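You operate a simulated robot arm through the tools that you are given. There is no shell and no other tool. Be economical: measure what you need, move in short steps, check, and stop when the job is done.

You run a simulated robot arm. Do the job below in one go: nothing can be reset, and whatever is moved stays where it is left.

TASK
Put things in order on the top of the writing desk. At the end: the cream tall vase stands where the green tumbler stood; the green paperweight from the top of the writing desk stands on top of the yellow pad; the green tumbler from the top of the writing desk is on the gold ribbon carton (marked "RIBBONS"); the silver round tin stands where the cream tall vase stood; whatever was shut is shut again. Leave all else as you found it, and nothing knocked over.

It is judged by the outcome, as a careful person would: the job done as asked, and still so three seconds after it is handed in. It fails if anything else is knocked over, pushed out of place, dropped, spilled or broken.

THE ROBOT
A 7-joint arm with a two-finger parallel gripper, fixed in place. Base frame: the origin is at the foot of the arm, x ahead of it, y to its left, z up; the work surface is at about z = 75. Readings come in cm, rad, newtons and seconds.
With the tool pointing down near the work surface it reaches from about 20 to 68 cm from the base axis. Its first joint turns from -1.152 to 1.152 rad. Payload 2.4 kg.
The tool frame sits at the grasp point between the pads (the TCP): z along the fingers, y along the line on which they close. The tips reach 3 cm beyond it. The gripper opens to 9.4 cm. The fingers are 2.8 cm wide and 1 cm thick; the gripper's body (5 by 9.6 cm) begins 5.5 cm behind the TCP.
Orientation is that of the tool frame in the base frame, as a unit quaternion [x, y, z, w]. With the fingers straight down and closing along the base's y, the tool's x points along the base's -x, its y along +y and its z along -z.

THE INTERFACE
- The arm moves only by the tool move_arm. Its argument "plan" is a list that holds one entry, the list of rows, each a list of 7 numbers: the turn, a rotation vector about the tool's x, y, z in rad, then the shift along the tool's x, y, z in cm, then the gripper command, from -1 (fully open) to 1 (shut), values between in proportion. In form: [[[ax, ay, az, tx, ty, tz, fingers], ...]]. A call has 1 to 12 rows; each row shifts and turns the commanded pose from where the row before left it, along the tool's axes as they then stand. Rows are played at 5 a second. More than 5 cm and 0.15 rad between two rows, or a gripper value outside its range, and nothing of the call is played. Where a pose cannot be reached the arm comes as near as it can. A force on the tool above 40 N (or 10 N above the force at the start of the call, whichever is more), or a blocked arm, ends the call early, and 0.2 s more pass. The fingers move at their own pace (about 15.3 cm/s each) and stop on an object; they squeeze with about 36 N. The grip force told is the motor's: it shows also when the fingers shut on nothing. Time passes only in rows, and 0.2 s behind the last, so rows that do not move let the fingers close. The reply holds the time, the measured pose of the TCP, the force on the tool along the base axes, the opening and the grip force, in the units named above and with some noise.
- Cameras (640 x 400 px; columns grow to the right, rows downward): "scene" is fixed at [4.24, 47.55, 144.44]; the picture's right is [-0.72, -0.69, 0.00], its down [-0.39, 0.41, -0.82] and it looks along [0.57, -0.59, -0.57] (base axes); focal length 339 px, centre (320, 200). "wrist" rides on the gripper at [-3.7, 0, -5.8] in the tool frame; the picture's right is [0.00, -1.00, 0.00], its down [0.97, 0.00, -0.24] and it looks along [0.24, 0.00, 0.97] (tool axes); focal length 218 px, centre (320, 200).
- get_image(camera): a new picture of that camera. It takes no simulated time.
- locate(camera, pixels): for up to 12 pixels [column, row] of the newest picture of that camera ("zoom" is the newest enlarged one), the place [x, y, z] in the base frame of the surface seen there, good to about 0.3 cm. It takes no simulated time.
- inspect(camera, box): a new picture of the part [left, top, right, bottom] of that camera's present view, enlarged. It takes no simulated time.
- hand_in(): hands the job in; it is judged then, once.

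Work in short steps. Measure before you move; look again where a grasp or a placing could have gone wrong, and mend it. You have 80 turns and 54 pictures in all, those below and enlarged ones among them. Open the gripper and draw the arm clear of the work before you hand the job in, unless the task says otherwise.

The tools are called by a JSON object that holds its "fn" and its "kwargs". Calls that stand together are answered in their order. move_arm: Moves the arm, as the interface text tells. Its arguments: {"type":"object","properties":{"plan":{"type":"array","items":{"type":"array","items":{"type":"array","items":{"type":"number"}}}}},"required":["plan"]} The other tools are called the same way: get_image (camera) takes a picture; locate (camera, pixels) gives the place of the surface under pixels of a picture; inspect (camera, box) takes an enlarged picture of a part of a camera's view; hand_in () hands the job in.

At the start:

```text
t: 0.0
position: [30.17, -12.69, 110.91]
tcp_rot: [0.0, 1.0, 0.0, 0.0]
ft_force: [0.6, -0.6, -0.5]
width: 9.4
grip_force: 0.0
```

scene: 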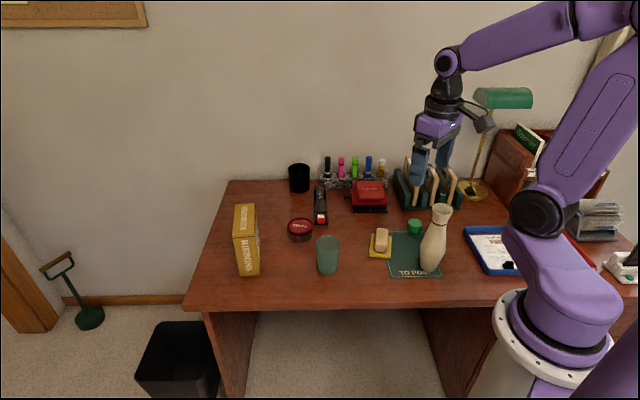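
wrist: 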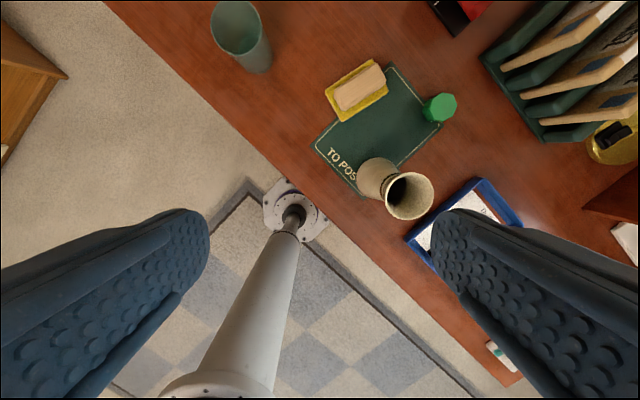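

I begin by enlarging the desk in the scene view, to find the silver tin, the yellow pad and the other things.

{"fn": "inspect", "kwargs": {"camera": "scene", "box": [220, 150, 480, 310]}}

{"fn": "inspect", "kwargs": {"camera": "scene", "box": [440, 80, 640, 300]}}

```text
2.46 times, centred on (350, 230) of scene
```

zoom: 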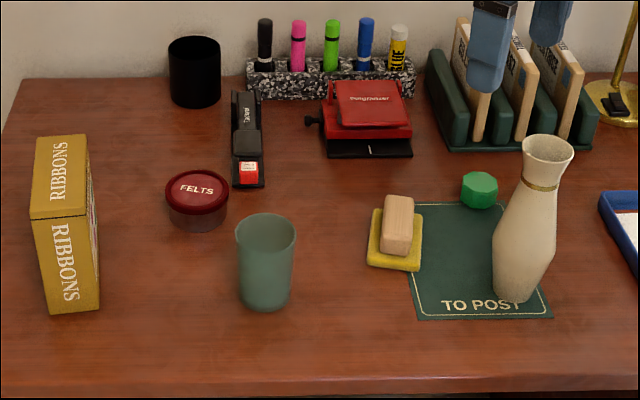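

```text
1.82 times, centred on (540, 190) of scene
```

zoom: 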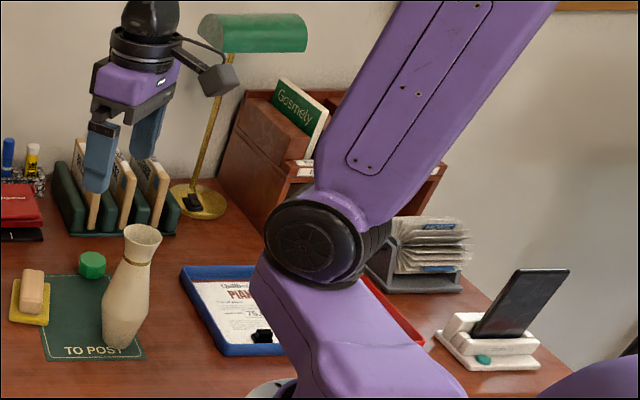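

The only round tin in view is the one marked "FELTS" (300,229), with a red lid. I enlarge it and the pad, and measure the main objects.

{"fn": "inspect", "kwargs": {"camera": "scene", "box": [280, 205, 460, 285]}}

{"fn": "locate", "kwargs": {"camera": "scene", "pixels": [[300, 224], [300, 236], [300, 242], [415, 222], [382, 234], [373, 255], [388, 256], [442, 208], [430, 270], [327, 270], [246, 208], [249, 274]]}}

```text
3.56 times, centred on (370, 245) of scene
```

zoom: 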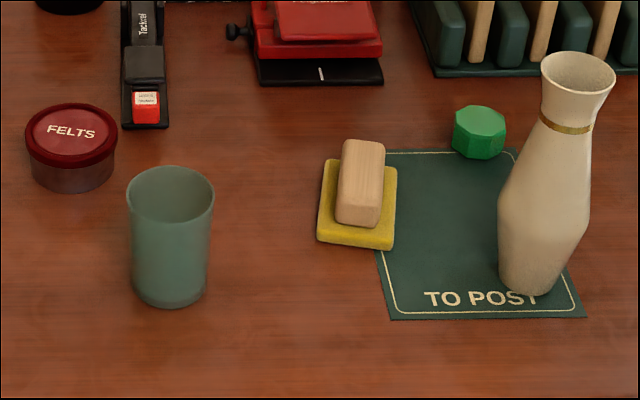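

```text
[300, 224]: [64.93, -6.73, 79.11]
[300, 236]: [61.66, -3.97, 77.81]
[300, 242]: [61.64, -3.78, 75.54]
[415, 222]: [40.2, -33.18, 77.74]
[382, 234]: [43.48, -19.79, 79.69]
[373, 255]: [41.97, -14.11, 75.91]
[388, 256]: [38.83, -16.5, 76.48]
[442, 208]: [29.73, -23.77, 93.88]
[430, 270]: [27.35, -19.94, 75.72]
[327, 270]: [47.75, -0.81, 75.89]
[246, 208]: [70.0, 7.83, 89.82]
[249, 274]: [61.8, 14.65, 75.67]
```

The FELTS tin has a red lid over a shiny body, but a true silver tin may be hidden elsewhere. I measure the organiser and desk edges, and turn to look with the wrist.

{"fn": "locate", "kwargs": {"camera": "scene", "pixels": [[208, 308], [440, 304], [232, 182], [510, 160], [535, 140], [560, 135], [595, 180], [600, 235], [490, 100], [475, 190], [410, 200], [500, 250]]}}

{"fn": "inspect", "kwargs": {"camera": "scene", "box": [480, 100, 640, 200]}}

{"fn": "inspect", "kwargs": {"camera": "wrist", "box": [200, 0, 520, 220]}}

```text
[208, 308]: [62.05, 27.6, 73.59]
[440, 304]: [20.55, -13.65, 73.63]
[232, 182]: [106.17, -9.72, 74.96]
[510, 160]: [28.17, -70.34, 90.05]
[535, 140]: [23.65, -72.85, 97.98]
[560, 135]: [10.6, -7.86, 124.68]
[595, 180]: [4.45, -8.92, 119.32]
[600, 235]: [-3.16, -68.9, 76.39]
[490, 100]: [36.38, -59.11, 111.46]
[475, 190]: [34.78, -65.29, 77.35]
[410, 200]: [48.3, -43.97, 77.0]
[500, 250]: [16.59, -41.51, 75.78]
```

```text
4.00 times, centred on (560, 150) of scene
```

zoom: 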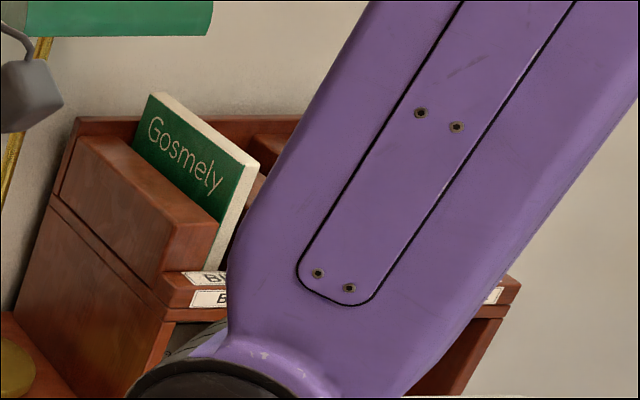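

```text
1.82 times, centred on (360, 110) of wrist
```

zoom: 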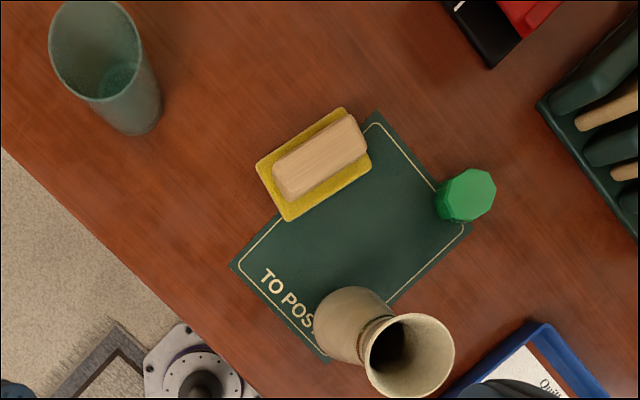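

The organiser is beyond the arm's reach, so the FELTS tin at about (64,-6) is the likely one. I move over it to look from closer and see the far objects.

{"fn": "move_arm", "kwargs": {"plan": [[[0, 0, 0, -4.4, 1.5, 0.8, -1], [0, 0, 0, -4.4, 1.5, 0.8, -1], [0, 0, 0, -4.4, 1.5, 0.8, -1], [0, 0, 0, -4.4, 1.5, 0.8, -1], [0, 0, 0, -4.4, 1.5, 0.8, -1], [0, 0, 0, 0, 0, 0, -1]]]}}

{"fn": "get_image", "kwargs": {"camera": "wrist"}}

{"fn": "get_image", "kwargs": {"camera": "scene"}}

```text
t: 1.4
position: [52.03, -5.19, 107.07]
tcp_rot: [0.001, 1.0, 0.0, 0.0]
ft_force: [0.7, 0.3, 0.1]
width: 9.41
grip_force: 0.1
```

```text
46 pictures are left
```

wrist: 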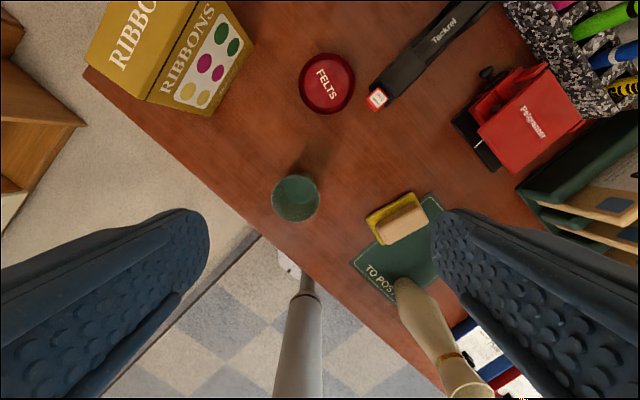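

```text
45 pictures are left
```

scene: 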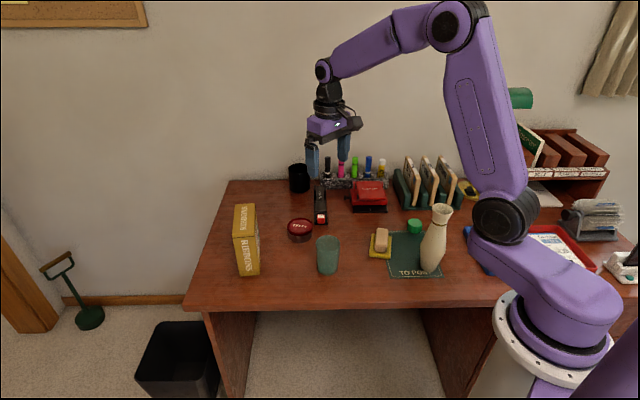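

The FELTS tin's lid is red throughout, so I check the right part of the desk, now better seen, for a silver tin.

{"fn": "inspect", "kwargs": {"camera": "scene", "box": [460, 110, 640, 290]}}

{"fn": "inspect", "kwargs": {"camera": "scene", "box": [275, 150, 345, 250]}}

```text
2.22 times, centred on (550, 200) of scene
```

zoom: 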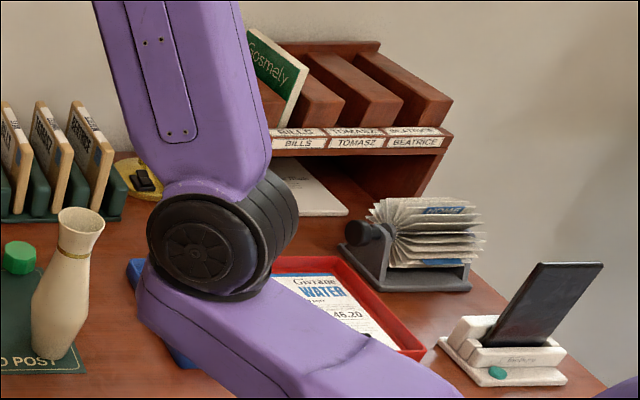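

```text
4.00 times, centred on (310, 200) of scene
```

zoom: 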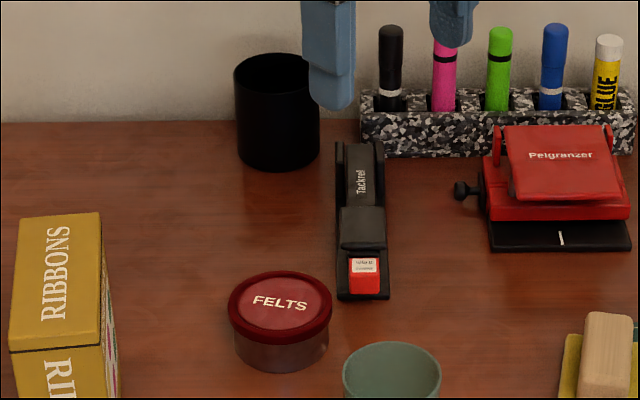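

The FELTS tin's body is bare silver metal below the red lid, and no other tin is visible; it is the "silver round tin". I now measure tumbler, carton, tin and pad from an enlarged wrist view.

{"fn": "inspect", "kwargs": {"camera": "wrist", "box": [80, 0, 460, 240]}}

```text
1.67 times, centred on (270, 120) of wrist
```

zoom: 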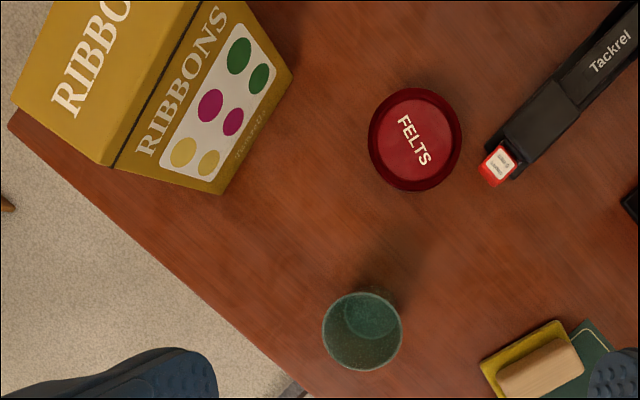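

I locate tumbler rim, carton top corners, tin lid edges and pad corners in this enlarged picture.

{"fn": "locate", "kwargs": {"camera": "zoom", "pixels": [[325, 330], [400, 330], [363, 294], [363, 368], [110, 160], [192, 12], [30, 88], [215, 192], [290, 78], [370, 142], [460, 140], [415, 92]]}}

{"fn": "locate", "kwargs": {"camera": "zoom", "pixels": [[415, 186], [482, 362], [557, 322], [580, 345], [502, 382], [575, 370], [548, 345], [410, 140], [60, 100], [10, 125], [370, 315]]}}

{"fn": "locate", "kwargs": {"camera": "scene", "pixels": [[238, 208], [254, 206], [257, 235], [236, 236], [260, 274], [240, 274], [327, 241], [318, 242], [337, 242]]}}

```text
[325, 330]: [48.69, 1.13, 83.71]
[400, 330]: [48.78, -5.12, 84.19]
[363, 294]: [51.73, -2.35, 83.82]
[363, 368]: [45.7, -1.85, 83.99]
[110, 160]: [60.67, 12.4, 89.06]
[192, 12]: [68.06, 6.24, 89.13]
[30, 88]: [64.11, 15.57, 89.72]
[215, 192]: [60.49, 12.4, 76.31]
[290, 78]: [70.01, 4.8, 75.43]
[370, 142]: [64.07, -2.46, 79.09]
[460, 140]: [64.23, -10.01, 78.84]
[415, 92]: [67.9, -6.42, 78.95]
```

```text
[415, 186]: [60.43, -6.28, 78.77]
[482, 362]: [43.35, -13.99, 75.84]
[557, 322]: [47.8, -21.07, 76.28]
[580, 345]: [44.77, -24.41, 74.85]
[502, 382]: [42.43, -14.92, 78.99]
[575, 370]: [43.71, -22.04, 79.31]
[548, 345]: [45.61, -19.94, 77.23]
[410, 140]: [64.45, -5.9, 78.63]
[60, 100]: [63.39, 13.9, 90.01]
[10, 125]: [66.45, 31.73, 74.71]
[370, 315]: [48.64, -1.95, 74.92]
```

```text
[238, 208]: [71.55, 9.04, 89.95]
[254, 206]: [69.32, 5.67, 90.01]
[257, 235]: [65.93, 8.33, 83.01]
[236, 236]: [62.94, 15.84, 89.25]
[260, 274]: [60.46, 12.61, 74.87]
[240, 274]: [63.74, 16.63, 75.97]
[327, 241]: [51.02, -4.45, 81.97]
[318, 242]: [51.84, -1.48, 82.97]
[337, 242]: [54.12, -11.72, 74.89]
```

Tumbler: centre (48.75,-2.0), rim z≈84, diameter ≈6.2. I go above it and descend to TCP z≈80.5.

{"fn": "move_arm", "kwargs": {"plan": [[[0, 0, 0, 3.28, 3.19, 0, -1], [0, 0, 0, 0, 0, 4.5, -1], [0, 0, 0, 0, 0, 4.5, -1], [0, 0, 0, 0, 0, 4.5, -1], [0, 0, 0, 0, 0, 4.5, -1], [0, 0, 0, 0, 0, 4.3, -1], [0, 0, 0, 0, 0, 4.3, -1], [0, 0, 0, 0, 0, 0, -1]]]}}

{"fn": "get_image", "kwargs": {"camera": "scene"}}

```text
t: 3.2
position: [48.55, -2.08, 80.14]
tcp_rot: [-0.001, 1.0, 0.0, 0.001]
ft_force: [-0.5, -0.2, -0.1]
width: 9.39
grip_force: 0.1
```

```text
41 pictures are left
```

scene: 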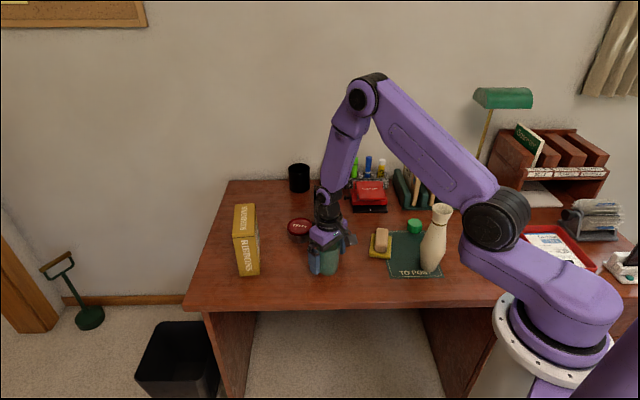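

The fingers straddle the tumbler and nothing was touched. I close, let the grip settle, and lift about 22 cm.

{"fn": "move_arm", "kwargs": {"plan": [[[0, 0, 0, 0, 0, 0, 1], [0, 0, 0, 0, 0, 0, 1], [0, 0, 0, 0, 0, 0, 1], [0, 0, 0, 0, 0, -2, 1], [0, 0, 0, 0, 0, -4, 1], [0, 0, 0, 0, 0, -4, 1], [0, 0, 0, 0, 0, -4, 1], [0, 0, 0, 0, 0, -4, 1], [0, 0, 0, 0, 0, -4, 1], [0, 0, 0, 0, 0, 0, 1]]]}}

{"fn": "get_image", "kwargs": {"camera": "wrist"}}

{"fn": "get_image", "kwargs": {"camera": "scene"}}

```text
t: 5.4
position: [48.67, -2.01, 102.22]
tcp_rot: [-0.001, 1.0, -0.001, 0.0]
ft_force: [0.1, -0.1, -2.0]
width: 6.47
grip_force: 36.2
```

```text
40 pictures are left
```

wrist: 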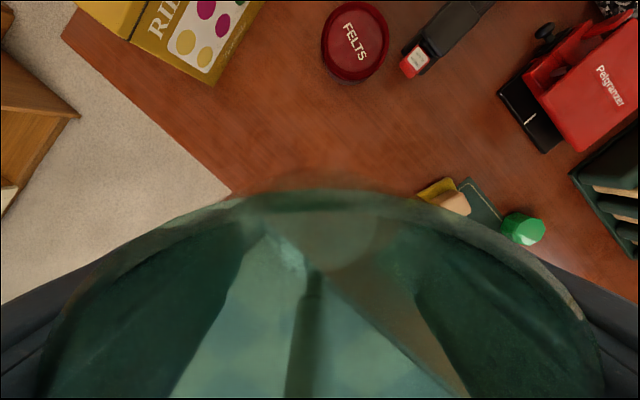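

```text
39 pictures are left
```

scene: 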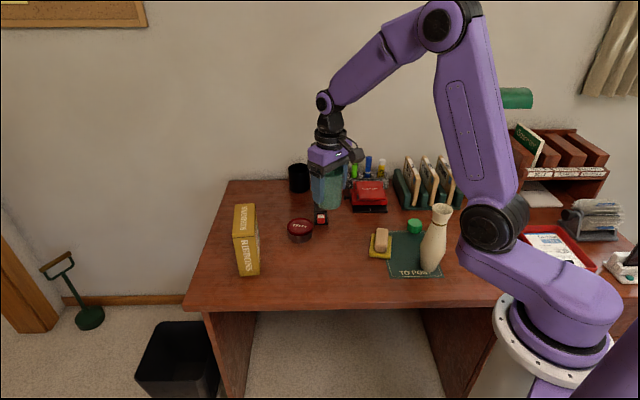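

The tumbler is held (width 6.47, 2 N). Before placing, I enlarge the carton top to fix its centre and height.

{"fn": "inspect", "kwargs": {"camera": "scene", "box": [220, 195, 284, 235]}}

```text
10.00 times, centred on (252, 215) of scene
```

zoom: 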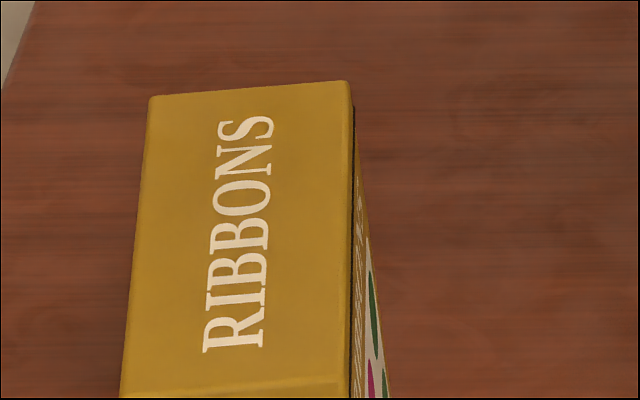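

I locate the top-face corners and centre.

{"fn": "locate", "kwargs": {"camera": "zoom", "pixels": [[158, 105], [340, 92], [340, 378], [132, 382], [240, 240], [140, 240], [342, 240], [235, 340], [136, 300], [342, 300]]}}

```text
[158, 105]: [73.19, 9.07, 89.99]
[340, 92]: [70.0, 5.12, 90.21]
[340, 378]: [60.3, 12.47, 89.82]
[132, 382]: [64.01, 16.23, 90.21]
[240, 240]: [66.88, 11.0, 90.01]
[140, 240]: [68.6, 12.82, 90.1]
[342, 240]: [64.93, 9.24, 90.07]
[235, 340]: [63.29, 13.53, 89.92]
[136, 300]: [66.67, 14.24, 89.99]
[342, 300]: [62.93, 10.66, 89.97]
```

Top z=90.0, centre line through (66.8,11.0) and (64.8,12.45). I carry the tumbler to above (65.4,12.0).

{"fn": "move_arm", "kwargs": {"plan": [[[0, 0, 0, -3.35, 2.8, 0, 1], [0, 0, 0, -3.35, 2.8, 0, 1], [0, 0, 0, -3.35, 2.8, 0, 1], [0, 0, 0, -3.34, 2.8, 0, 1], [0, 0, 0, -3.34, 2.8, 0, 1], [0, 0, 0, 0, 0, 0, 1], [0, 0, 0, 0, 0, 2, 1], [0, 0, 0, 0, 0, 2, 1], [0, 0, 0, 0, 0, 1.5, 1], [0, 0, 0, 0, 0, 0, 1]]]}}

{"fn": "inspect", "kwargs": {"camera": "scene", "box": [200, 140, 320, 290]}}

```text
t: 7.6
position: [65.54, 11.88, 96.5]
tcp_rot: [0.0, 1.0, 0.0, 0.0]
ft_force: [-0.2, -0.5, -1.7]
width: 6.44
grip_force: 35.9
```

```text
2.67 times, centred on (260, 215) of scene
```

zoom: 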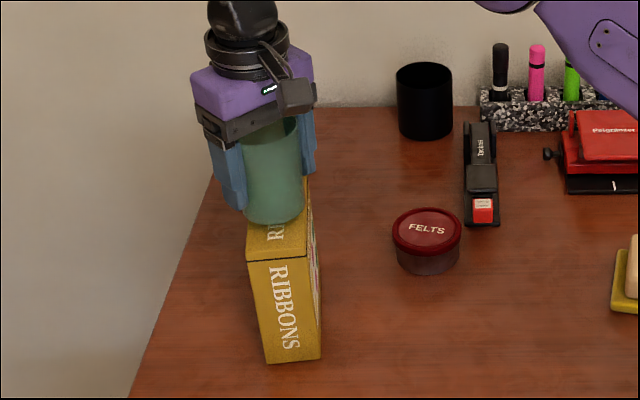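

It is over the carton, centred. I lower in small steps until the force rises.

{"fn": "move_arm", "kwargs": {"plan": [[[0, 0, 0, 0, 0, 0.6, 1], [0, 0, 0, 0, 0, 0.4, 1], [0, 0, 0, 0, 0, 0.2, 1], [0, 0, 0, 0, 0, 0.1, 1], [0, 0, 0, 0, 0, 0, 1]]]}}

```text
t: 8.8
position: [65.75, 12.13, 95.38]
tcp_rot: [0.0, 1.0, -0.001, 0.0]
ft_force: [0.2, 0.2, -2.0]
width: 6.43
grip_force: 35.9
```

No contact yet (−2.0 N is the weight); I go down in 0.1 steps.

{"fn": "move_arm", "kwargs": {"plan": [[[0, 0, 0, 0, 0, 0.1, 1], [0, 0, 0, 0, 0, 0.1, 1], [0, 0, 0, 0, 0, 0, 1]]]}}

{"fn": "inspect", "kwargs": {"camera": "scene", "box": [220, 170, 300, 230]}}

```text
t: 9.6
position: [65.71, 12.19, 95.22]
tcp_rot: [0.0, 1.0, 0.0, 0.0]
ft_force: [-0.7, 0.5, -2.5]
width: 6.44
grip_force: 35.5
```

```text
6.67 times, centred on (260, 200) of scene
```

zoom: 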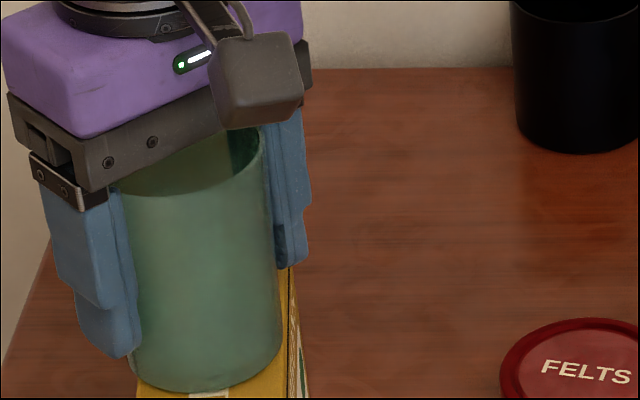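

Still no upward force; I continue down a little.

{"fn": "move_arm", "kwargs": {"plan": [[[0, 0, 0, 0, 0, 0.1, 1], [0, 0, 0, 0, 0, 0.1, 1], [0, 0, 0, 0, 0, 0, 1]]]}}

```text
t: 10.4
position: [65.64, 12.06, 95.21]
tcp_rot: [0.0, 1.0, 0.0, 0.001]
ft_force: [-2.1, 1.4, 12.7]
width: 6.46
grip_force: 35.7
```

Force rose to +12.7 N: contact. I ease up 0.1, then open gradually.

{"fn": "move_arm", "kwargs": {"plan": [[[0, 0, 0, 0, 0, -0.12, 1], [0, 0, 0, 0, 0, 0, 1], [0, 0, 0, 0, 0, 0, 0.2], [0, 0, 0, 0, 0, 0, -0.2], [0, 0, 0, 0, 0, 0, -0.6], [0, 0, 0, 0, 0, 0, -1], [0, 0, 0, 0, 0, 0, -1]]]}}

{"fn": "inspect", "kwargs": {"camera": "scene", "box": [200, 150, 320, 290]}}

```text
t: 12.0
position: [65.59, 12.09, 95.19]
tcp_rot: [0.0, 1.0, 0.0, 0.0]
ft_force: [0.2, 0.6, 0.1]
width: 9.39
grip_force: 0.0
```

```text
2.86 times, centred on (260, 220) of scene
```

zoom: 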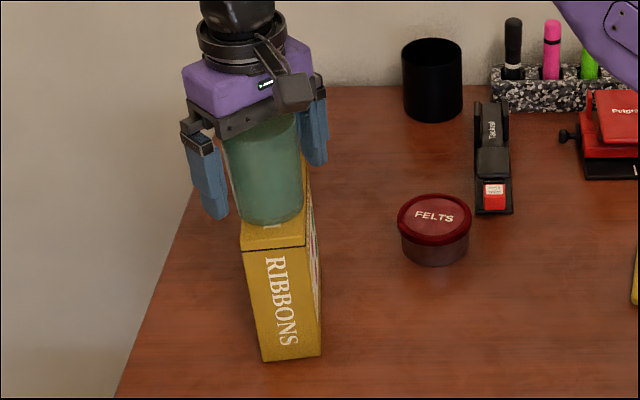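

The tumbler stands on the carton. I rise straight up 13 cm, then move toward the vase to measure it.

{"fn": "move_arm", "kwargs": {"plan": [[[0, 0, 0, 0, 0, -3, -1], [0, 0, 0, 0, 0, -5, -1], [0, 0, 0, 0, 0, -5, -1], [0, 0, 0, 3.2, -3.3, 0, -1], [0, 0, 0, 3.2, -3.3, 0, -1], [0, 0, 0, 3.2, -3.3, 0, -1], [0, 0, 0, 3.2, -3.3, 0, -1], [0, 0, 0, 3.2, -3.3, 0, -1], [0, 0, 0, 3.2, -3.3, 0, -1], [0, 0, 0, 3.2, -3.3, 0, -1], [0, 0, 0, 3.2, -3.3, 0, -1], [0, 0, 0, 0, 0, 0, -1]]]}}

{"fn": "get_image", "kwargs": {"camera": "scene"}}

{"fn": "inspect", "kwargs": {"camera": "wrist", "box": [200, 40, 460, 270]}}

```text
t: 14.6
position: [39.78, -14.18, 108.13]
tcp_rot: [0.0, 1.0, 0.0, 0.0]
ft_force: [0.6, -0.4, -0.1]
width: 9.4
grip_force: 0.1
```

```text
34 pictures are left
```

scene: 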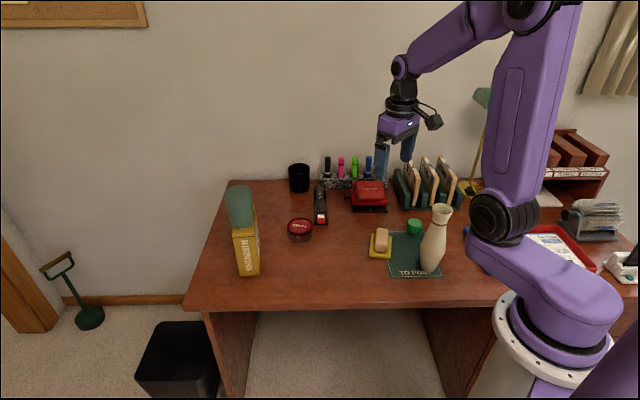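

```text
1.74 times, centred on (330, 155) of wrist
```

zoom: 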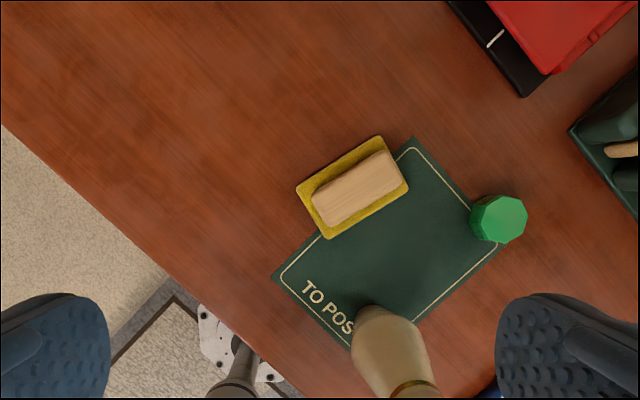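

The tumbler stands well. I locate block, pad and paperweight in this view, and enlarge the vase.

{"fn": "locate", "kwargs": {"camera": "zoom", "pixels": [[314, 192], [385, 153], [400, 180], [328, 222], [298, 188], [378, 138], [408, 188], [325, 237], [503, 218], [480, 218], [525, 218], [503, 197]]}}

{"fn": "inspect", "kwargs": {"camera": "scene", "box": [380, 195, 476, 285]}}

```text
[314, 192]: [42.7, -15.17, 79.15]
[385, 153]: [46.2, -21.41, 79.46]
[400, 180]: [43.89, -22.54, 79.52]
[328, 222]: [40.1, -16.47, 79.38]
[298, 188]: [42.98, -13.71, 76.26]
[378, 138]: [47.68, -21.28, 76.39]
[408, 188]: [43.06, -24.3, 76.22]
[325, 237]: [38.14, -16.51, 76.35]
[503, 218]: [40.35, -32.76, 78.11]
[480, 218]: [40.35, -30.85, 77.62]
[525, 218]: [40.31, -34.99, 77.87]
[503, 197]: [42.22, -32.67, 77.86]
```

```text
4.44 times, centred on (428, 240) of scene
```

zoom: 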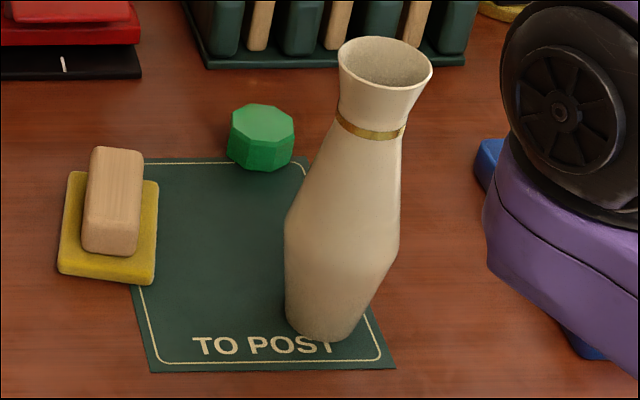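

I locate the vase's rim, waist, belly and foot.

{"fn": "locate", "kwargs": {"camera": "zoom", "pixels": [[342, 68], [430, 74], [385, 92], [378, 39], [340, 115], [403, 132], [370, 138], [288, 215], [398, 240], [340, 225], [325, 338], [340, 270]]}}

```text
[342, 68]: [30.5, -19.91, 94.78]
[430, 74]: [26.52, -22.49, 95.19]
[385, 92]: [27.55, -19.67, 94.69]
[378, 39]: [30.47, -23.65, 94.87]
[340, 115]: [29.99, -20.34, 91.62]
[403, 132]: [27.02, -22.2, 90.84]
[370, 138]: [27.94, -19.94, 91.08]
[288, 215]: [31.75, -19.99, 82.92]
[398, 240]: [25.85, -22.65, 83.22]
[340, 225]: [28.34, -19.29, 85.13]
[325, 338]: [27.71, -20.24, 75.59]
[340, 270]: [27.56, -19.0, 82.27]
```

Vase: axis about (28.9,-21.6), rim z≈95, neck ≈3.6 wide at z≈91. I go above it and check the centring with the wrist camera.

{"fn": "move_arm", "kwargs": {"plan": [[[0, 0, 0, 3.6, -2.5, 0, -1], [0, 0, 0, 3.6, -2.5, 0, -1], [0, 0, 0, 3.6, -2.4, 0, -1], [0, 0, 0, 0, 0, 0, -1]]]}}

{"fn": "get_image", "kwargs": {"camera": "wrist"}}

```text
t: 15.6
position: [29.2, -21.88, 108.22]
tcp_rot: [-0.001, 1.0, 0.0, 0.0]
ft_force: [0.4, 0.0, 0.3]
width: 9.39
grip_force: 0.1
```

```text
31 pictures are left
```

wrist: 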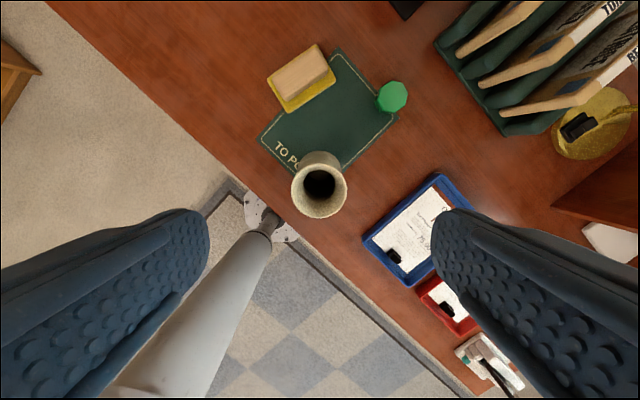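

The rim is centred at column 320. I locate its edges and the foot's visible side.

{"fn": "locate", "kwargs": {"camera": "wrist", "pixels": [[293, 190], [346, 190], [320, 163], [320, 215], [300, 197], [340, 197], [310, 156], [330, 156], [320, 152], [320, 190]]}}

```text
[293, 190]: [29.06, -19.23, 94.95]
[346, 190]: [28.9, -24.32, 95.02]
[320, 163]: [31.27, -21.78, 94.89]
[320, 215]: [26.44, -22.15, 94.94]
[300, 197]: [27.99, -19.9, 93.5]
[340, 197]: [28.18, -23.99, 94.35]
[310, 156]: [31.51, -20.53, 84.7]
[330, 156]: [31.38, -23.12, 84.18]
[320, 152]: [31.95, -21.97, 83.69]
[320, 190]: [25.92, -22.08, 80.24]
```

Vase axis is (28.95,-21.85), rim diameter 5.0. I descend to TCP z≈90.7 (body 1 cm above the rim).

{"fn": "move_arm", "kwargs": {"plan": [[[0, 0, 0, 0.1, 0, 4.4, -1], [0, 0, 0, 0, 0, 4.4, -1], [0, 0, 0, 0, 0, 4.4, -1], [0, 0, 0, 0, 0, 4.2, -1], [0, 0, 0, 0, 0, 0, -1]]]}}

{"fn": "inspect", "kwargs": {"camera": "scene", "box": [380, 150, 500, 290]}}

```text
t: 16.8
position: [29.13, -21.75, 90.68]
tcp_rot: [0.0, 1.0, 0.0, 0.0]
ft_force: [-0.1, 0.7, 0.1]
width: 9.4
grip_force: 0.0
```

```text
2.86 times, centred on (440, 220) of scene
```

zoom: 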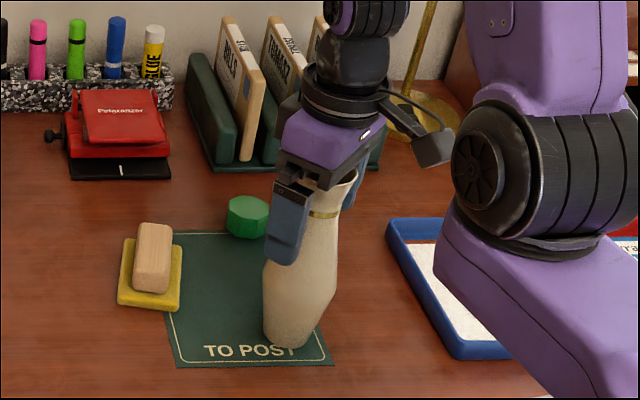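

The fingers straddle the neck. I close and lift a couple of centimetres as a test.

{"fn": "move_arm", "kwargs": {"plan": [[[0, 0, 0, 0, 0, 0, 0], [0, 0, 0, 0, 0, 0, 1], [0, 0, 0, 0, 0, 0, 1], [0, 0, 0, 0, 0, 0, 1], [0, 0, 0, 0, 0, -1, 1], [0, 0, 0, 0, 0, -1.5, 1], [0, 0, 0, 0, 0, 0, 1]]]}}

{"fn": "inspect", "kwargs": {"camera": "scene", "box": [380, 150, 500, 290]}}

```text
t: 18.4
position: [29.16, -21.74, 93.35]
tcp_rot: [0.0, 1.0, 0.0, -0.001]
ft_force: [-0.1, -0.4, -2.3]
width: 4.89
grip_force: 35.9
```

```text
2.86 times, centred on (440, 220) of scene
```

zoom: 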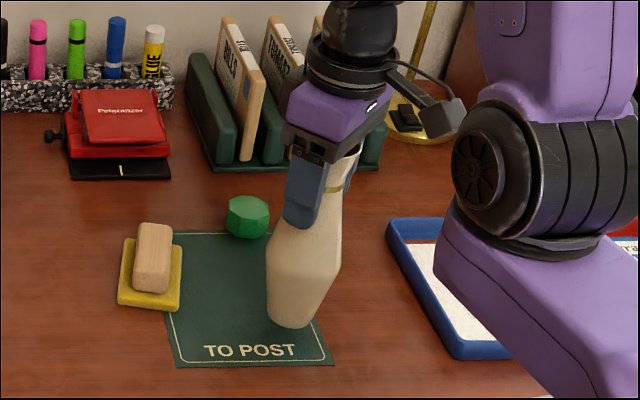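

The vase is held upright (4.89 wide). I raise it 7 cm more, carry it to (48.8,-2.0), and lower to just above the desk.

{"fn": "move_arm", "kwargs": {"plan": [[[0, 0, 0, 0, 0, -3.5, 1], [0, 0, 0, 0, 0, -3.5, 1], [0, 0, 0, -2.82, 2.83, 0, 1], [0, 0, 0, -2.82, 2.83, 0, 1], [0, 0, 0, -2.82, 2.83, 0, 1], [0, 0, 0, -2.82, 2.83, 0, 1], [0, 0, 0, -2.82, 2.83, 0, 1], [0, 0, 0, -2.82, 2.83, 0, 1], [0, 0, 0, -2.82, 2.83, 0, 1], [0, 0, 0, 0, 0, 3, 1], [0, 0, 0, 0, 0, 3, 1], [0, 0, 0, 0, 0, 0, 1]]]}}

{"fn": "inspect", "kwargs": {"camera": "scene", "box": [270, 150, 410, 290]}}

```text
t: 21.0
position: [48.96, -1.88, 94.34]
tcp_rot: [0.0, 1.0, 0.0, 0.0]
ft_force: [0.2, 0.5, -2.9]
width: 4.85
grip_force: 36.1
```

```text
2.86 times, centred on (340, 220) of scene
```

zoom: 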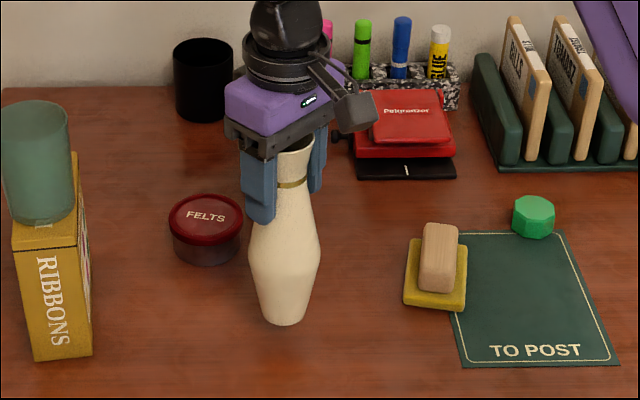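

The vase hangs upright over the spot. I lower 3.6 cm, then 0.1 cm steps (the force guard stops on contact).

{"fn": "move_arm", "kwargs": {"plan": [[[0, 0, 0, 0, 0, 2, 1], [0, 0, 0, 0, 0, 1.2, 1], [0, 0, 0, 0, 0, 0.2, 1], [0, 0, 0, 0, 0, 0.1, 1], [0, 0, 0, 0, 0, 0.1, 1], [0, 0, 0, 0, 0, 0.1, 1], [0, 0, 0, 0, 0, 0, 1]]]}}

```text
t: 22.6
position: [48.97, -1.97, 90.69]
tcp_rot: [-0.001, 1.0, -0.001, 0.001]
ft_force: [-2.3, 0.2, 15.9]
width: 4.84
grip_force: 36.0
```

Contact (+15.9 N). I ease up slightly and open slowly, then rise.

{"fn": "move_arm", "kwargs": {"plan": [[[0, 0, 0, 0, 0, -0.12, 1], [0, 0, 0, 0, 0, 0, 1], [0, 0, 0, 0, 0, 0, 0.1], [0, 0, 0, 0, 0, 0, -0.2], [0, 0, 0, 0, 0, 0, -0.6], [0, 0, 0, 0, 0, 0, -1], [0, 0, 0, 0, 0, 0, -1]]]}}

{"fn": "inspect", "kwargs": {"camera": "scene", "box": [270, 150, 410, 290]}}

```text
t: 24.2
position: [48.86, -1.81, 90.78]
tcp_rot: [0.0, 1.0, 0.0, -0.001]
ft_force: [-0.9, 0.7, 0.4]
width: 9.43
grip_force: 0.0
```

```text
2.86 times, centred on (340, 220) of scene
```

zoom: 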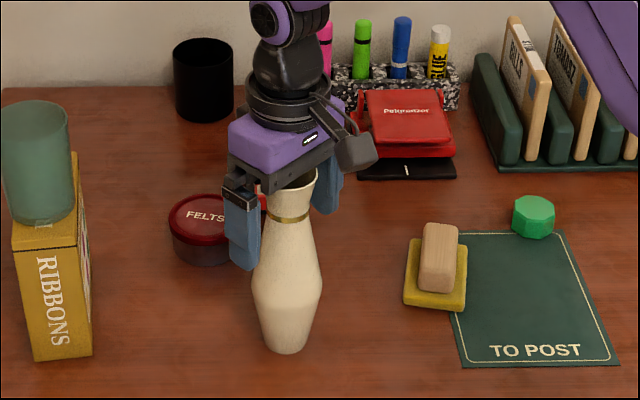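

The vase stands on the tumbler's old spot. I rise clear, then begin yawing by 90° so the fingers can close along x on the tin, away from the stapler.

{"fn": "move_arm", "kwargs": {"plan": [[[0, 0, 0, 0, 0, -3, -1], [0, 0, 0, 0, 0, -5, -1], [0, 0, 0, 0, 0, -5, -1], [0, 0, 0.1428, 0, 0, 0, -1], [0, 0, 0.1428, 0, 0, 0, -1], [0, 0, 0.1428, 0, 0, 0, -1], [0, 0, 0.1428, 0, 0, 0, -1], [0, 0, 0.1428, 0, 0, 0, -1], [0, 0, 0.1428, 0, 0, 0, -1], [0, 0, 0.1428, 0, 0, 0, -1], [0, 0, 0.1428, 0, 0, 0, -1], [0, 0, 0.1428, 0, 0, 0, -1]]]}}

{"fn": "move_arm", "kwargs": {"plan": [[[0, 0, 0.1428, 0, 0, 0, -1], [0, 0, 0.1428, 0, 0, 0, -1], [0, 0, 0, 0, 0, 0, -1]]]}}

{"fn": "get_image", "kwargs": {"camera": "scene"}}

```text
t: 26.8
position: [48.97, -1.91, 103.68]
tcp_rot: [0.6, 0.8, 0.0, 0.0]
ft_force: [-0.1, -0.2, 0.0]
width: 9.42
grip_force: 0.0
```

```text
t: 27.6
position: [49.01, -1.9, 103.79]
tcp_rot: [0.708, 0.706, 0.0, 0.0]
ft_force: [-0.5, -0.5, 0.0]
width: 9.37
grip_force: 0.0
```

```text
26 pictures are left
```

scene: 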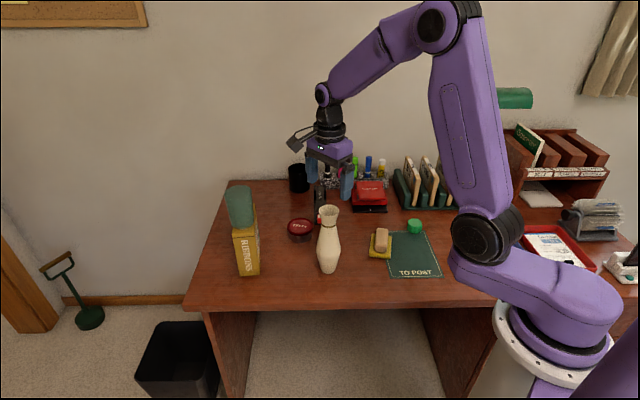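

Yaw done: tool x is now base +y, tool y is base +x. I move over the tin at (64.2,-6.2) and look down.

{"fn": "move_arm", "kwargs": {"plan": [[[0, 0, 0, -1.08, 3.81, 0, -1], [0, 0, 0, -1.08, 3.81, 0, -1], [0, 0, 0, -1.07, 3.81, 0, -1], [0, 0, 0, -1.07, 3.81, 0, -1], [0, 0, 0, 0, 0, 5, -1], [0, 0, 0, 0, 0, 5, -1], [0, 0, 0, 0, 0, 0, -1]]]}}

{"fn": "get_image", "kwargs": {"camera": "wrist"}}

```text
t: 29.2
position: [64.17, -6.28, 93.5]
tcp_rot: [0.707, 0.708, 0.001, 0.001]
ft_force: [1.2, 0.6, -0.9]
width: 9.36
grip_force: 0.2
```

```text
25 pictures are left
```

wrist: 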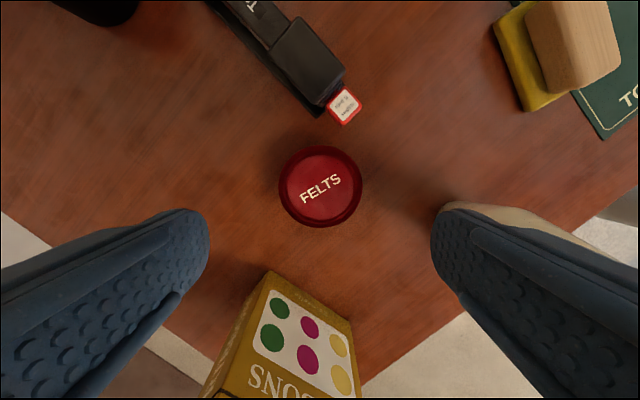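

The tin is centred at (320,187). I confirm its edges before descending.

{"fn": "locate", "kwargs": {"camera": "wrist", "pixels": [[280, 187], [361, 187], [320, 147], [320, 226], [345, 105], [325, 90]]}}

```text
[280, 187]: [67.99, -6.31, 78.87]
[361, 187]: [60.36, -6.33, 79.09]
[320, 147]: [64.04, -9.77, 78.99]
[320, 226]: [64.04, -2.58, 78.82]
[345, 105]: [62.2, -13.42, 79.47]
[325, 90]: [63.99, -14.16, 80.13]
```

Centre (64.15,-6.2), diameter 7.6. I descend to TCP z≈78.6 (tips 0.6 above the desk).

{"fn": "move_arm", "kwargs": {"plan": [[[0, 0, 0, 0, 0, 4, -1], [0, 0, 0, 0, 0, 4, -1], [0, 0, 0, 0, 0, 4, -1], [0, 0, 0, 0, 0, 2, -1], [0, 0, 0, 0, 0, 0.9, -1], [0, 0, 0, 0, 0, 0, -1]]]}}

{"fn": "inspect", "kwargs": {"camera": "scene", "box": [250, 170, 360, 280]}}

```text
t: 30.6
position: [64.16, -6.41, 79.03]
tcp_rot: [0.707, 0.707, 0.0, 0.0]
ft_force: [0.2, 0.2, 0.2]
width: 9.39
grip_force: 0.0
```

```text
3.64 times, centred on (305, 225) of scene
```

zoom: 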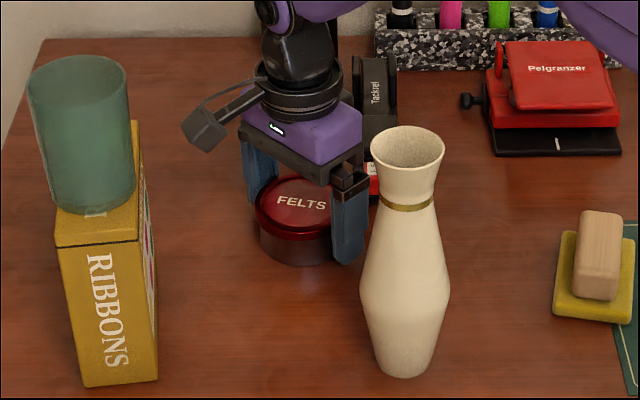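

All clear. I go 0.4 lower, close, and test-lift 2 cm.

{"fn": "move_arm", "kwargs": {"plan": [[[0, 0, 0, 0, 0, 0.4, -1], [0, 0, 0, 0, 0, 0, 0], [0, 0, 0, 0, 0, 0, 1], [0, 0, 0, 0, 0, 0, 1], [0, 0, 0, 0, 0, 0, 1], [0, 0, 0, 0, 0, -1, 1], [0, 0, 0, 0, 0, -1, 1], [0, 0, 0, 0, 0, 0, 1]]]}}

{"fn": "inspect", "kwargs": {"camera": "scene", "box": [250, 170, 360, 280]}}

```text
t: 32.4
position: [63.99, -6.3, 80.39]
tcp_rot: [0.707, 0.707, 0.0, -0.001]
ft_force: [-0.2, -0.5, 0.4]
width: 8.17
grip_force: 35.8
```

```text
3.64 times, centred on (305, 225) of scene
```

zoom: 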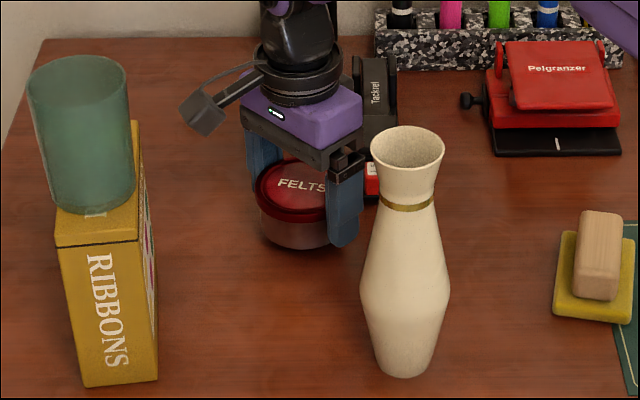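

The tin, lid and body together, is lifted. I raise it well above the vase height, then carry it toward (28.95,-21.85).

{"fn": "move_arm", "kwargs": {"plan": [[[0, 0, 0, 0, 0, -4.4, 1], [0, 0, 0, 0, 0, -4.4, 1], [0, 0, 0, 0, 0, -4.4, 1], [0, 0, 0, 0, 0, -4.4, 1], [0, 0, 0, 0, 0, -4.4, 1], [0, 0, 0, -1.73, -3.9, 0, 1], [0, 0, 0, -1.73, -3.9, 0, 1], [0, 0, 0, -1.73, -3.9, 0, 1], [0, 0, 0, -1.73, -3.9, 0, 1], [0, 0, 0, -1.73, -3.9, 0, 1], [0, 0, 0, -1.73, -3.9, 0, 1], [0, 0, 0, 0, 0, 0, 1]]]}}

{"fn": "move_arm", "kwargs": {"plan": [[[0, 0, 0, -1.73, -3.9, 0, 1], [0, 0, 0, -1.73, -3.9, 0, 1], [0, 0, 0, -1.73, -3.9, 0, 1], [0, 0, 0, 0, 0, 0, 1]]]}}

{"fn": "get_image", "kwargs": {"camera": "scene"}}

```text
t: 35.0
position: [40.59, -16.68, 102.6]
tcp_rot: [0.707, 0.707, 0.0, 0.0]
ft_force: [-0.4, 0.1, -1.0]
width: 8.15
grip_force: 35.7
```

```text
t: 36.0
position: [29.04, -22.02, 102.42]
tcp_rot: [0.708, 0.707, -0.001, 0.0]
ft_force: [-0.2, -0.4, -1.1]
width: 8.13
grip_force: 35.6
```

```text
22 pictures are left
```

scene: 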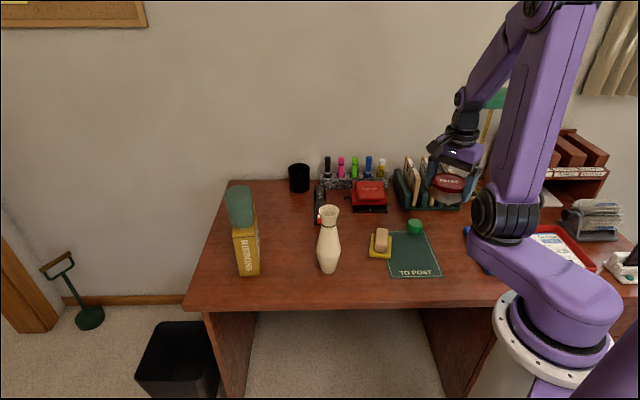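

Tin is held level above the vase's old spot. I lower to about 1 cm over the mat.

{"fn": "move_arm", "kwargs": {"plan": [[[0, 0, 0, 0, 0, 4.5, 1], [0, 0, 0, 0, 0, 4.5, 1], [0, 0, 0, 0, 0, 4.5, 1], [0, 0, 0, 0, 0, 4.5, 1], [0, 0, 0, 0, 0, 4.3, 1], [0, 0, 0, 0, 0, 0, 1]]]}}

{"fn": "inspect", "kwargs": {"camera": "scene", "box": [370, 170, 510, 300]}}

```text
t: 37.4
position: [28.88, -21.99, 80.42]
tcp_rot: [0.707, 0.708, 0.0, 0.0]
ft_force: [0.2, -0.3, -0.8]
width: 8.1
grip_force: 35.9
```

```text
3.08 times, centred on (440, 235) of scene
```

zoom: 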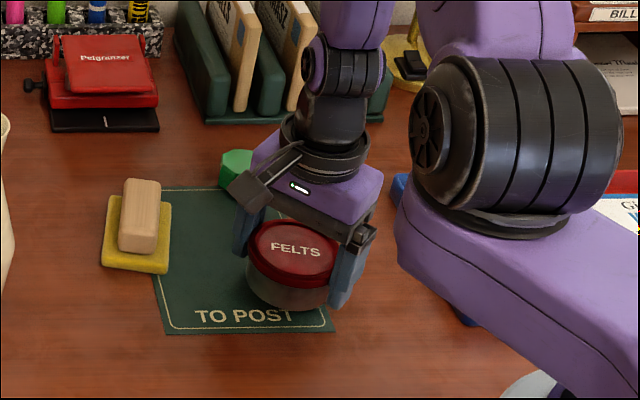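

The tin is just over the mat. I lower 1.2 cm, then 0.1 steps until contact.

{"fn": "move_arm", "kwargs": {"plan": [[[0, 0, 0, 0, 0, 0.8, 1], [0, 0, 0, 0, 0, 0.4, 1], [0, 0, 0, 0, 0, 0.15, 1], [0, 0, 0, 0, 0, 0.1, 1], [0, 0, 0, 0, 0, 0.1, 1], [0, 0, 0, 0, 0, 0, 1]]]}}

```text
t: 38.8
position: [28.97, -21.83, 78.64]
tcp_rot: [0.707, 0.707, 0.0, 0.0]
ft_force: [-0.4, 0.1, -0.2]
width: 8.13
grip_force: 36.5
```

No clear contact yet; two more small steps.

{"fn": "move_arm", "kwargs": {"plan": [[[0, 0, 0, 0, 0, 0.1, 1], [0, 0, 0, 0, 0, 0.1, 1], [0, 0, 0, 0, 0, 0, 1]]]}}

```text
t: 39.6
position: [28.95, -22.05, 78.4]
tcp_rot: [0.707, 0.707, 0.001, 0.0]
ft_force: [-1.1, 0.1, 22.4]
width: 8.13
grip_force: 36.0
```

Contact (+22 N). I ease up 0.15, open slowly, then rise 12 cm.

{"fn": "move_arm", "kwargs": {"plan": [[[0, 0, 0, 0, 0, -0.15, 1], [0, 0, 0, 0, 0, 0, 1], [0, 0, 0, 0, 0, 0, -0.6], [0, 0, 0, 0, 0, 0, -1], [0, 0, 0, 0, 0, 0, -1], [0, 0, 0, 0, 0, -2, -1], [0, 0, 0, 0, 0, -5, -1], [0, 0, 0, 0, 0, -5, -1], [0, 0, 0, 0, 0, -5, -1], [0, 0, 0, 0, 0, 0, -1]]]}}

{"fn": "get_image", "kwargs": {"camera": "wrist"}}

{"fn": "inspect", "kwargs": {"camera": "scene", "box": [370, 200, 470, 290]}}

```text
t: 41.8
position: [28.75, -21.75, 95.37]
tcp_rot: [0.707, 0.707, 0.0, 0.0]
ft_force: [0.4, 0.9, 0.7]
width: 9.41
grip_force: 0.0
```

```text
20 pictures are left
```

wrist: 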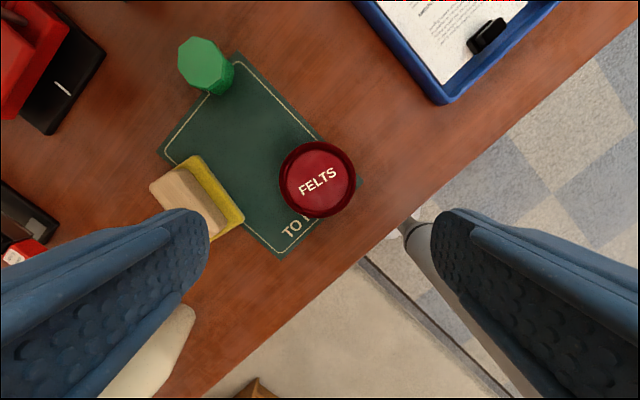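

```text
4.44 times, centred on (420, 245) of scene
```

zoom: 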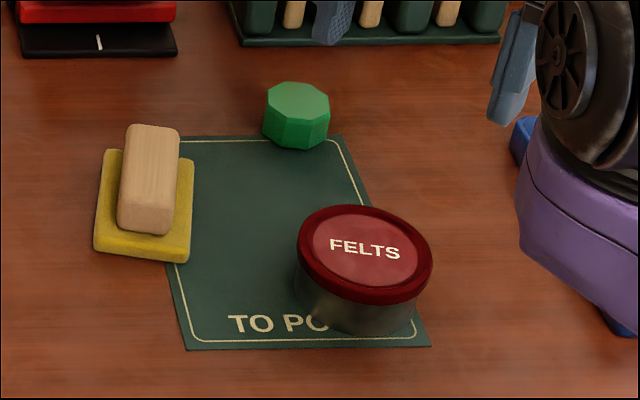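

The tin stands level on the vase's old spot, its silver body now evident. The wooden block covers the yellow pad, so it must go aside first; block centre is (43.2,-18.9), z top 79.4, its width along about 31.5°. I move above it and yaw −0.55.

{"fn": "move_arm", "kwargs": {"plan": [[[0, 0, 0, 0.98, 4.77, 0, -1], [0, 0, 0, 0.98, 4.77, 0, -1], [0, 0, 0, 0.98, 4.77, 0, -1], [0, 0, -0.1375, 0, 0, 0, -1], [0, 0, -0.1375, 0, 0, 0, -1], [0, 0, -0.1375, 0, 0, 0, -1], [0, 0, -0.1375, 0, 0, 0, -1], [0, 0, 0, 0, 0, 0, -1]]]}}

{"fn": "get_image", "kwargs": {"camera": "wrist"}}

```text
t: 43.6
position: [43.31, -18.97, 95.4]
tcp_rot: [0.488, 0.873, 0.0, 0.0]
ft_force: [0.5, 0.0, 0.3]
width: 9.39
grip_force: 0.1
```

```text
18 pictures are left
```

wrist: 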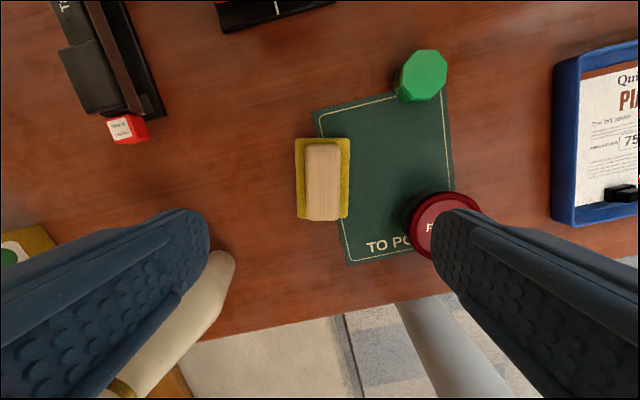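

The view is aligned with the block (column 322, upright). I descend to TCP z≈79.9, keeping the tips above the pad, and close.

{"fn": "move_arm", "kwargs": {"plan": [[[0, 0, 0, 0, 0, 4.5, -1], [0, 0, 0, 0, 0, 4.5, -1], [0, 0, 0, 0, 0, 4.5, -1], [0, 0, 0, 0, 0, 1.8, -1], [0, 0, 0, 0, 0, 0, -1], [0, 0, 0, 0, 0, 0, 0.2], [0, 0, 0, 0, 0, 0, 1], [0, 0, 0, 0, 0, 0, 1], [0, 0, 0, 0, 0, 0, 1]]]}}

{"fn": "inspect", "kwargs": {"camera": "scene", "box": [340, 190, 440, 290]}}

```text
t: 45.6
position: [43.15, -18.99, 80.32]
tcp_rot: [0.489, 0.872, -0.001, 0.0]
ft_force: [0.3, 0.4, 1.0]
width: 3.51
grip_force: 36.1
```

```text
4.00 times, centred on (390, 240) of scene
```

zoom: 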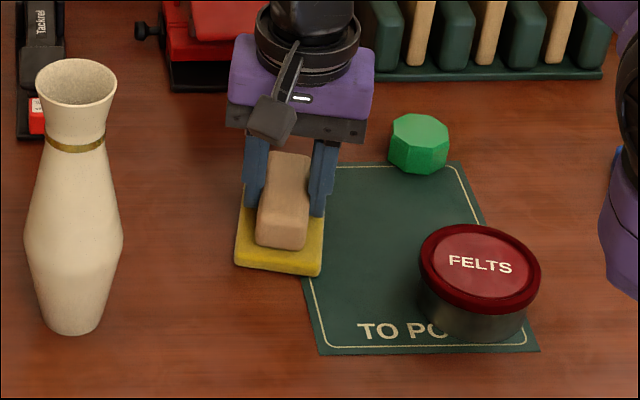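

The block is gripped (3.5 wide). I lift 4 cm and check that the pad stays.

{"fn": "move_arm", "kwargs": {"plan": [[[0, 0, 0, 0, 0, -0.5, 1], [0, 0, 0, 0, 0, -1.5, 1], [0, 0, 0, 0, 0, -2, 1], [0, 0, 0, 0, 0, 0, 1]]]}}

{"fn": "inspect", "kwargs": {"camera": "scene", "box": [340, 190, 440, 290]}}

```text
t: 46.6
position: [43.28, -18.92, 84.23]
tcp_rot: [0.489, 0.872, -0.001, 0.0]
ft_force: [0.2, -0.3, -0.7]
width: 3.54
grip_force: 36.1
```

```text
4.00 times, centred on (390, 240) of scene
```

zoom: 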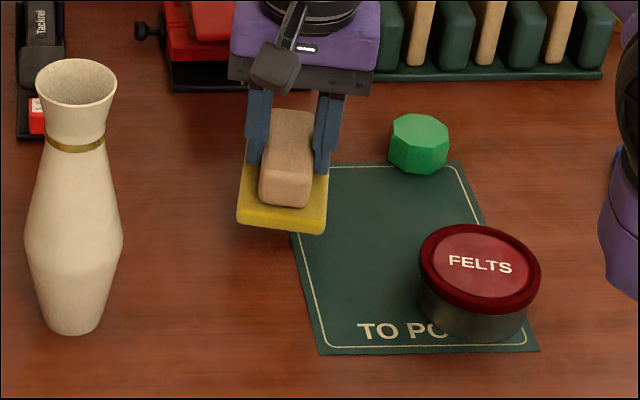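

The yellow pad came up with the block: they are one piece. So it goes straight back where it was; I lower it the same 4 cm.

{"fn": "move_arm", "kwargs": {"plan": [[[0, 0, 0, 0, 0, 2, 1], [0, 0, 0, 0, 0, 1.5, 1], [0, 0, 0, 0, 0, 0.3, 1], [0, 0, 0, 0, 0, 0.1, 1], [0, 0, 0, 0, 0, 0.1, 1], [0, 0, 0, 0, 0, 0, 1]]]}}

```text
t: 48.0
position: [43.45, -18.95, 80.24]
tcp_rot: [0.489, 0.872, 0.001, 0.001]
ft_force: [-0.3, 0.4, -1.1]
width: 3.54
grip_force: 36.1
```

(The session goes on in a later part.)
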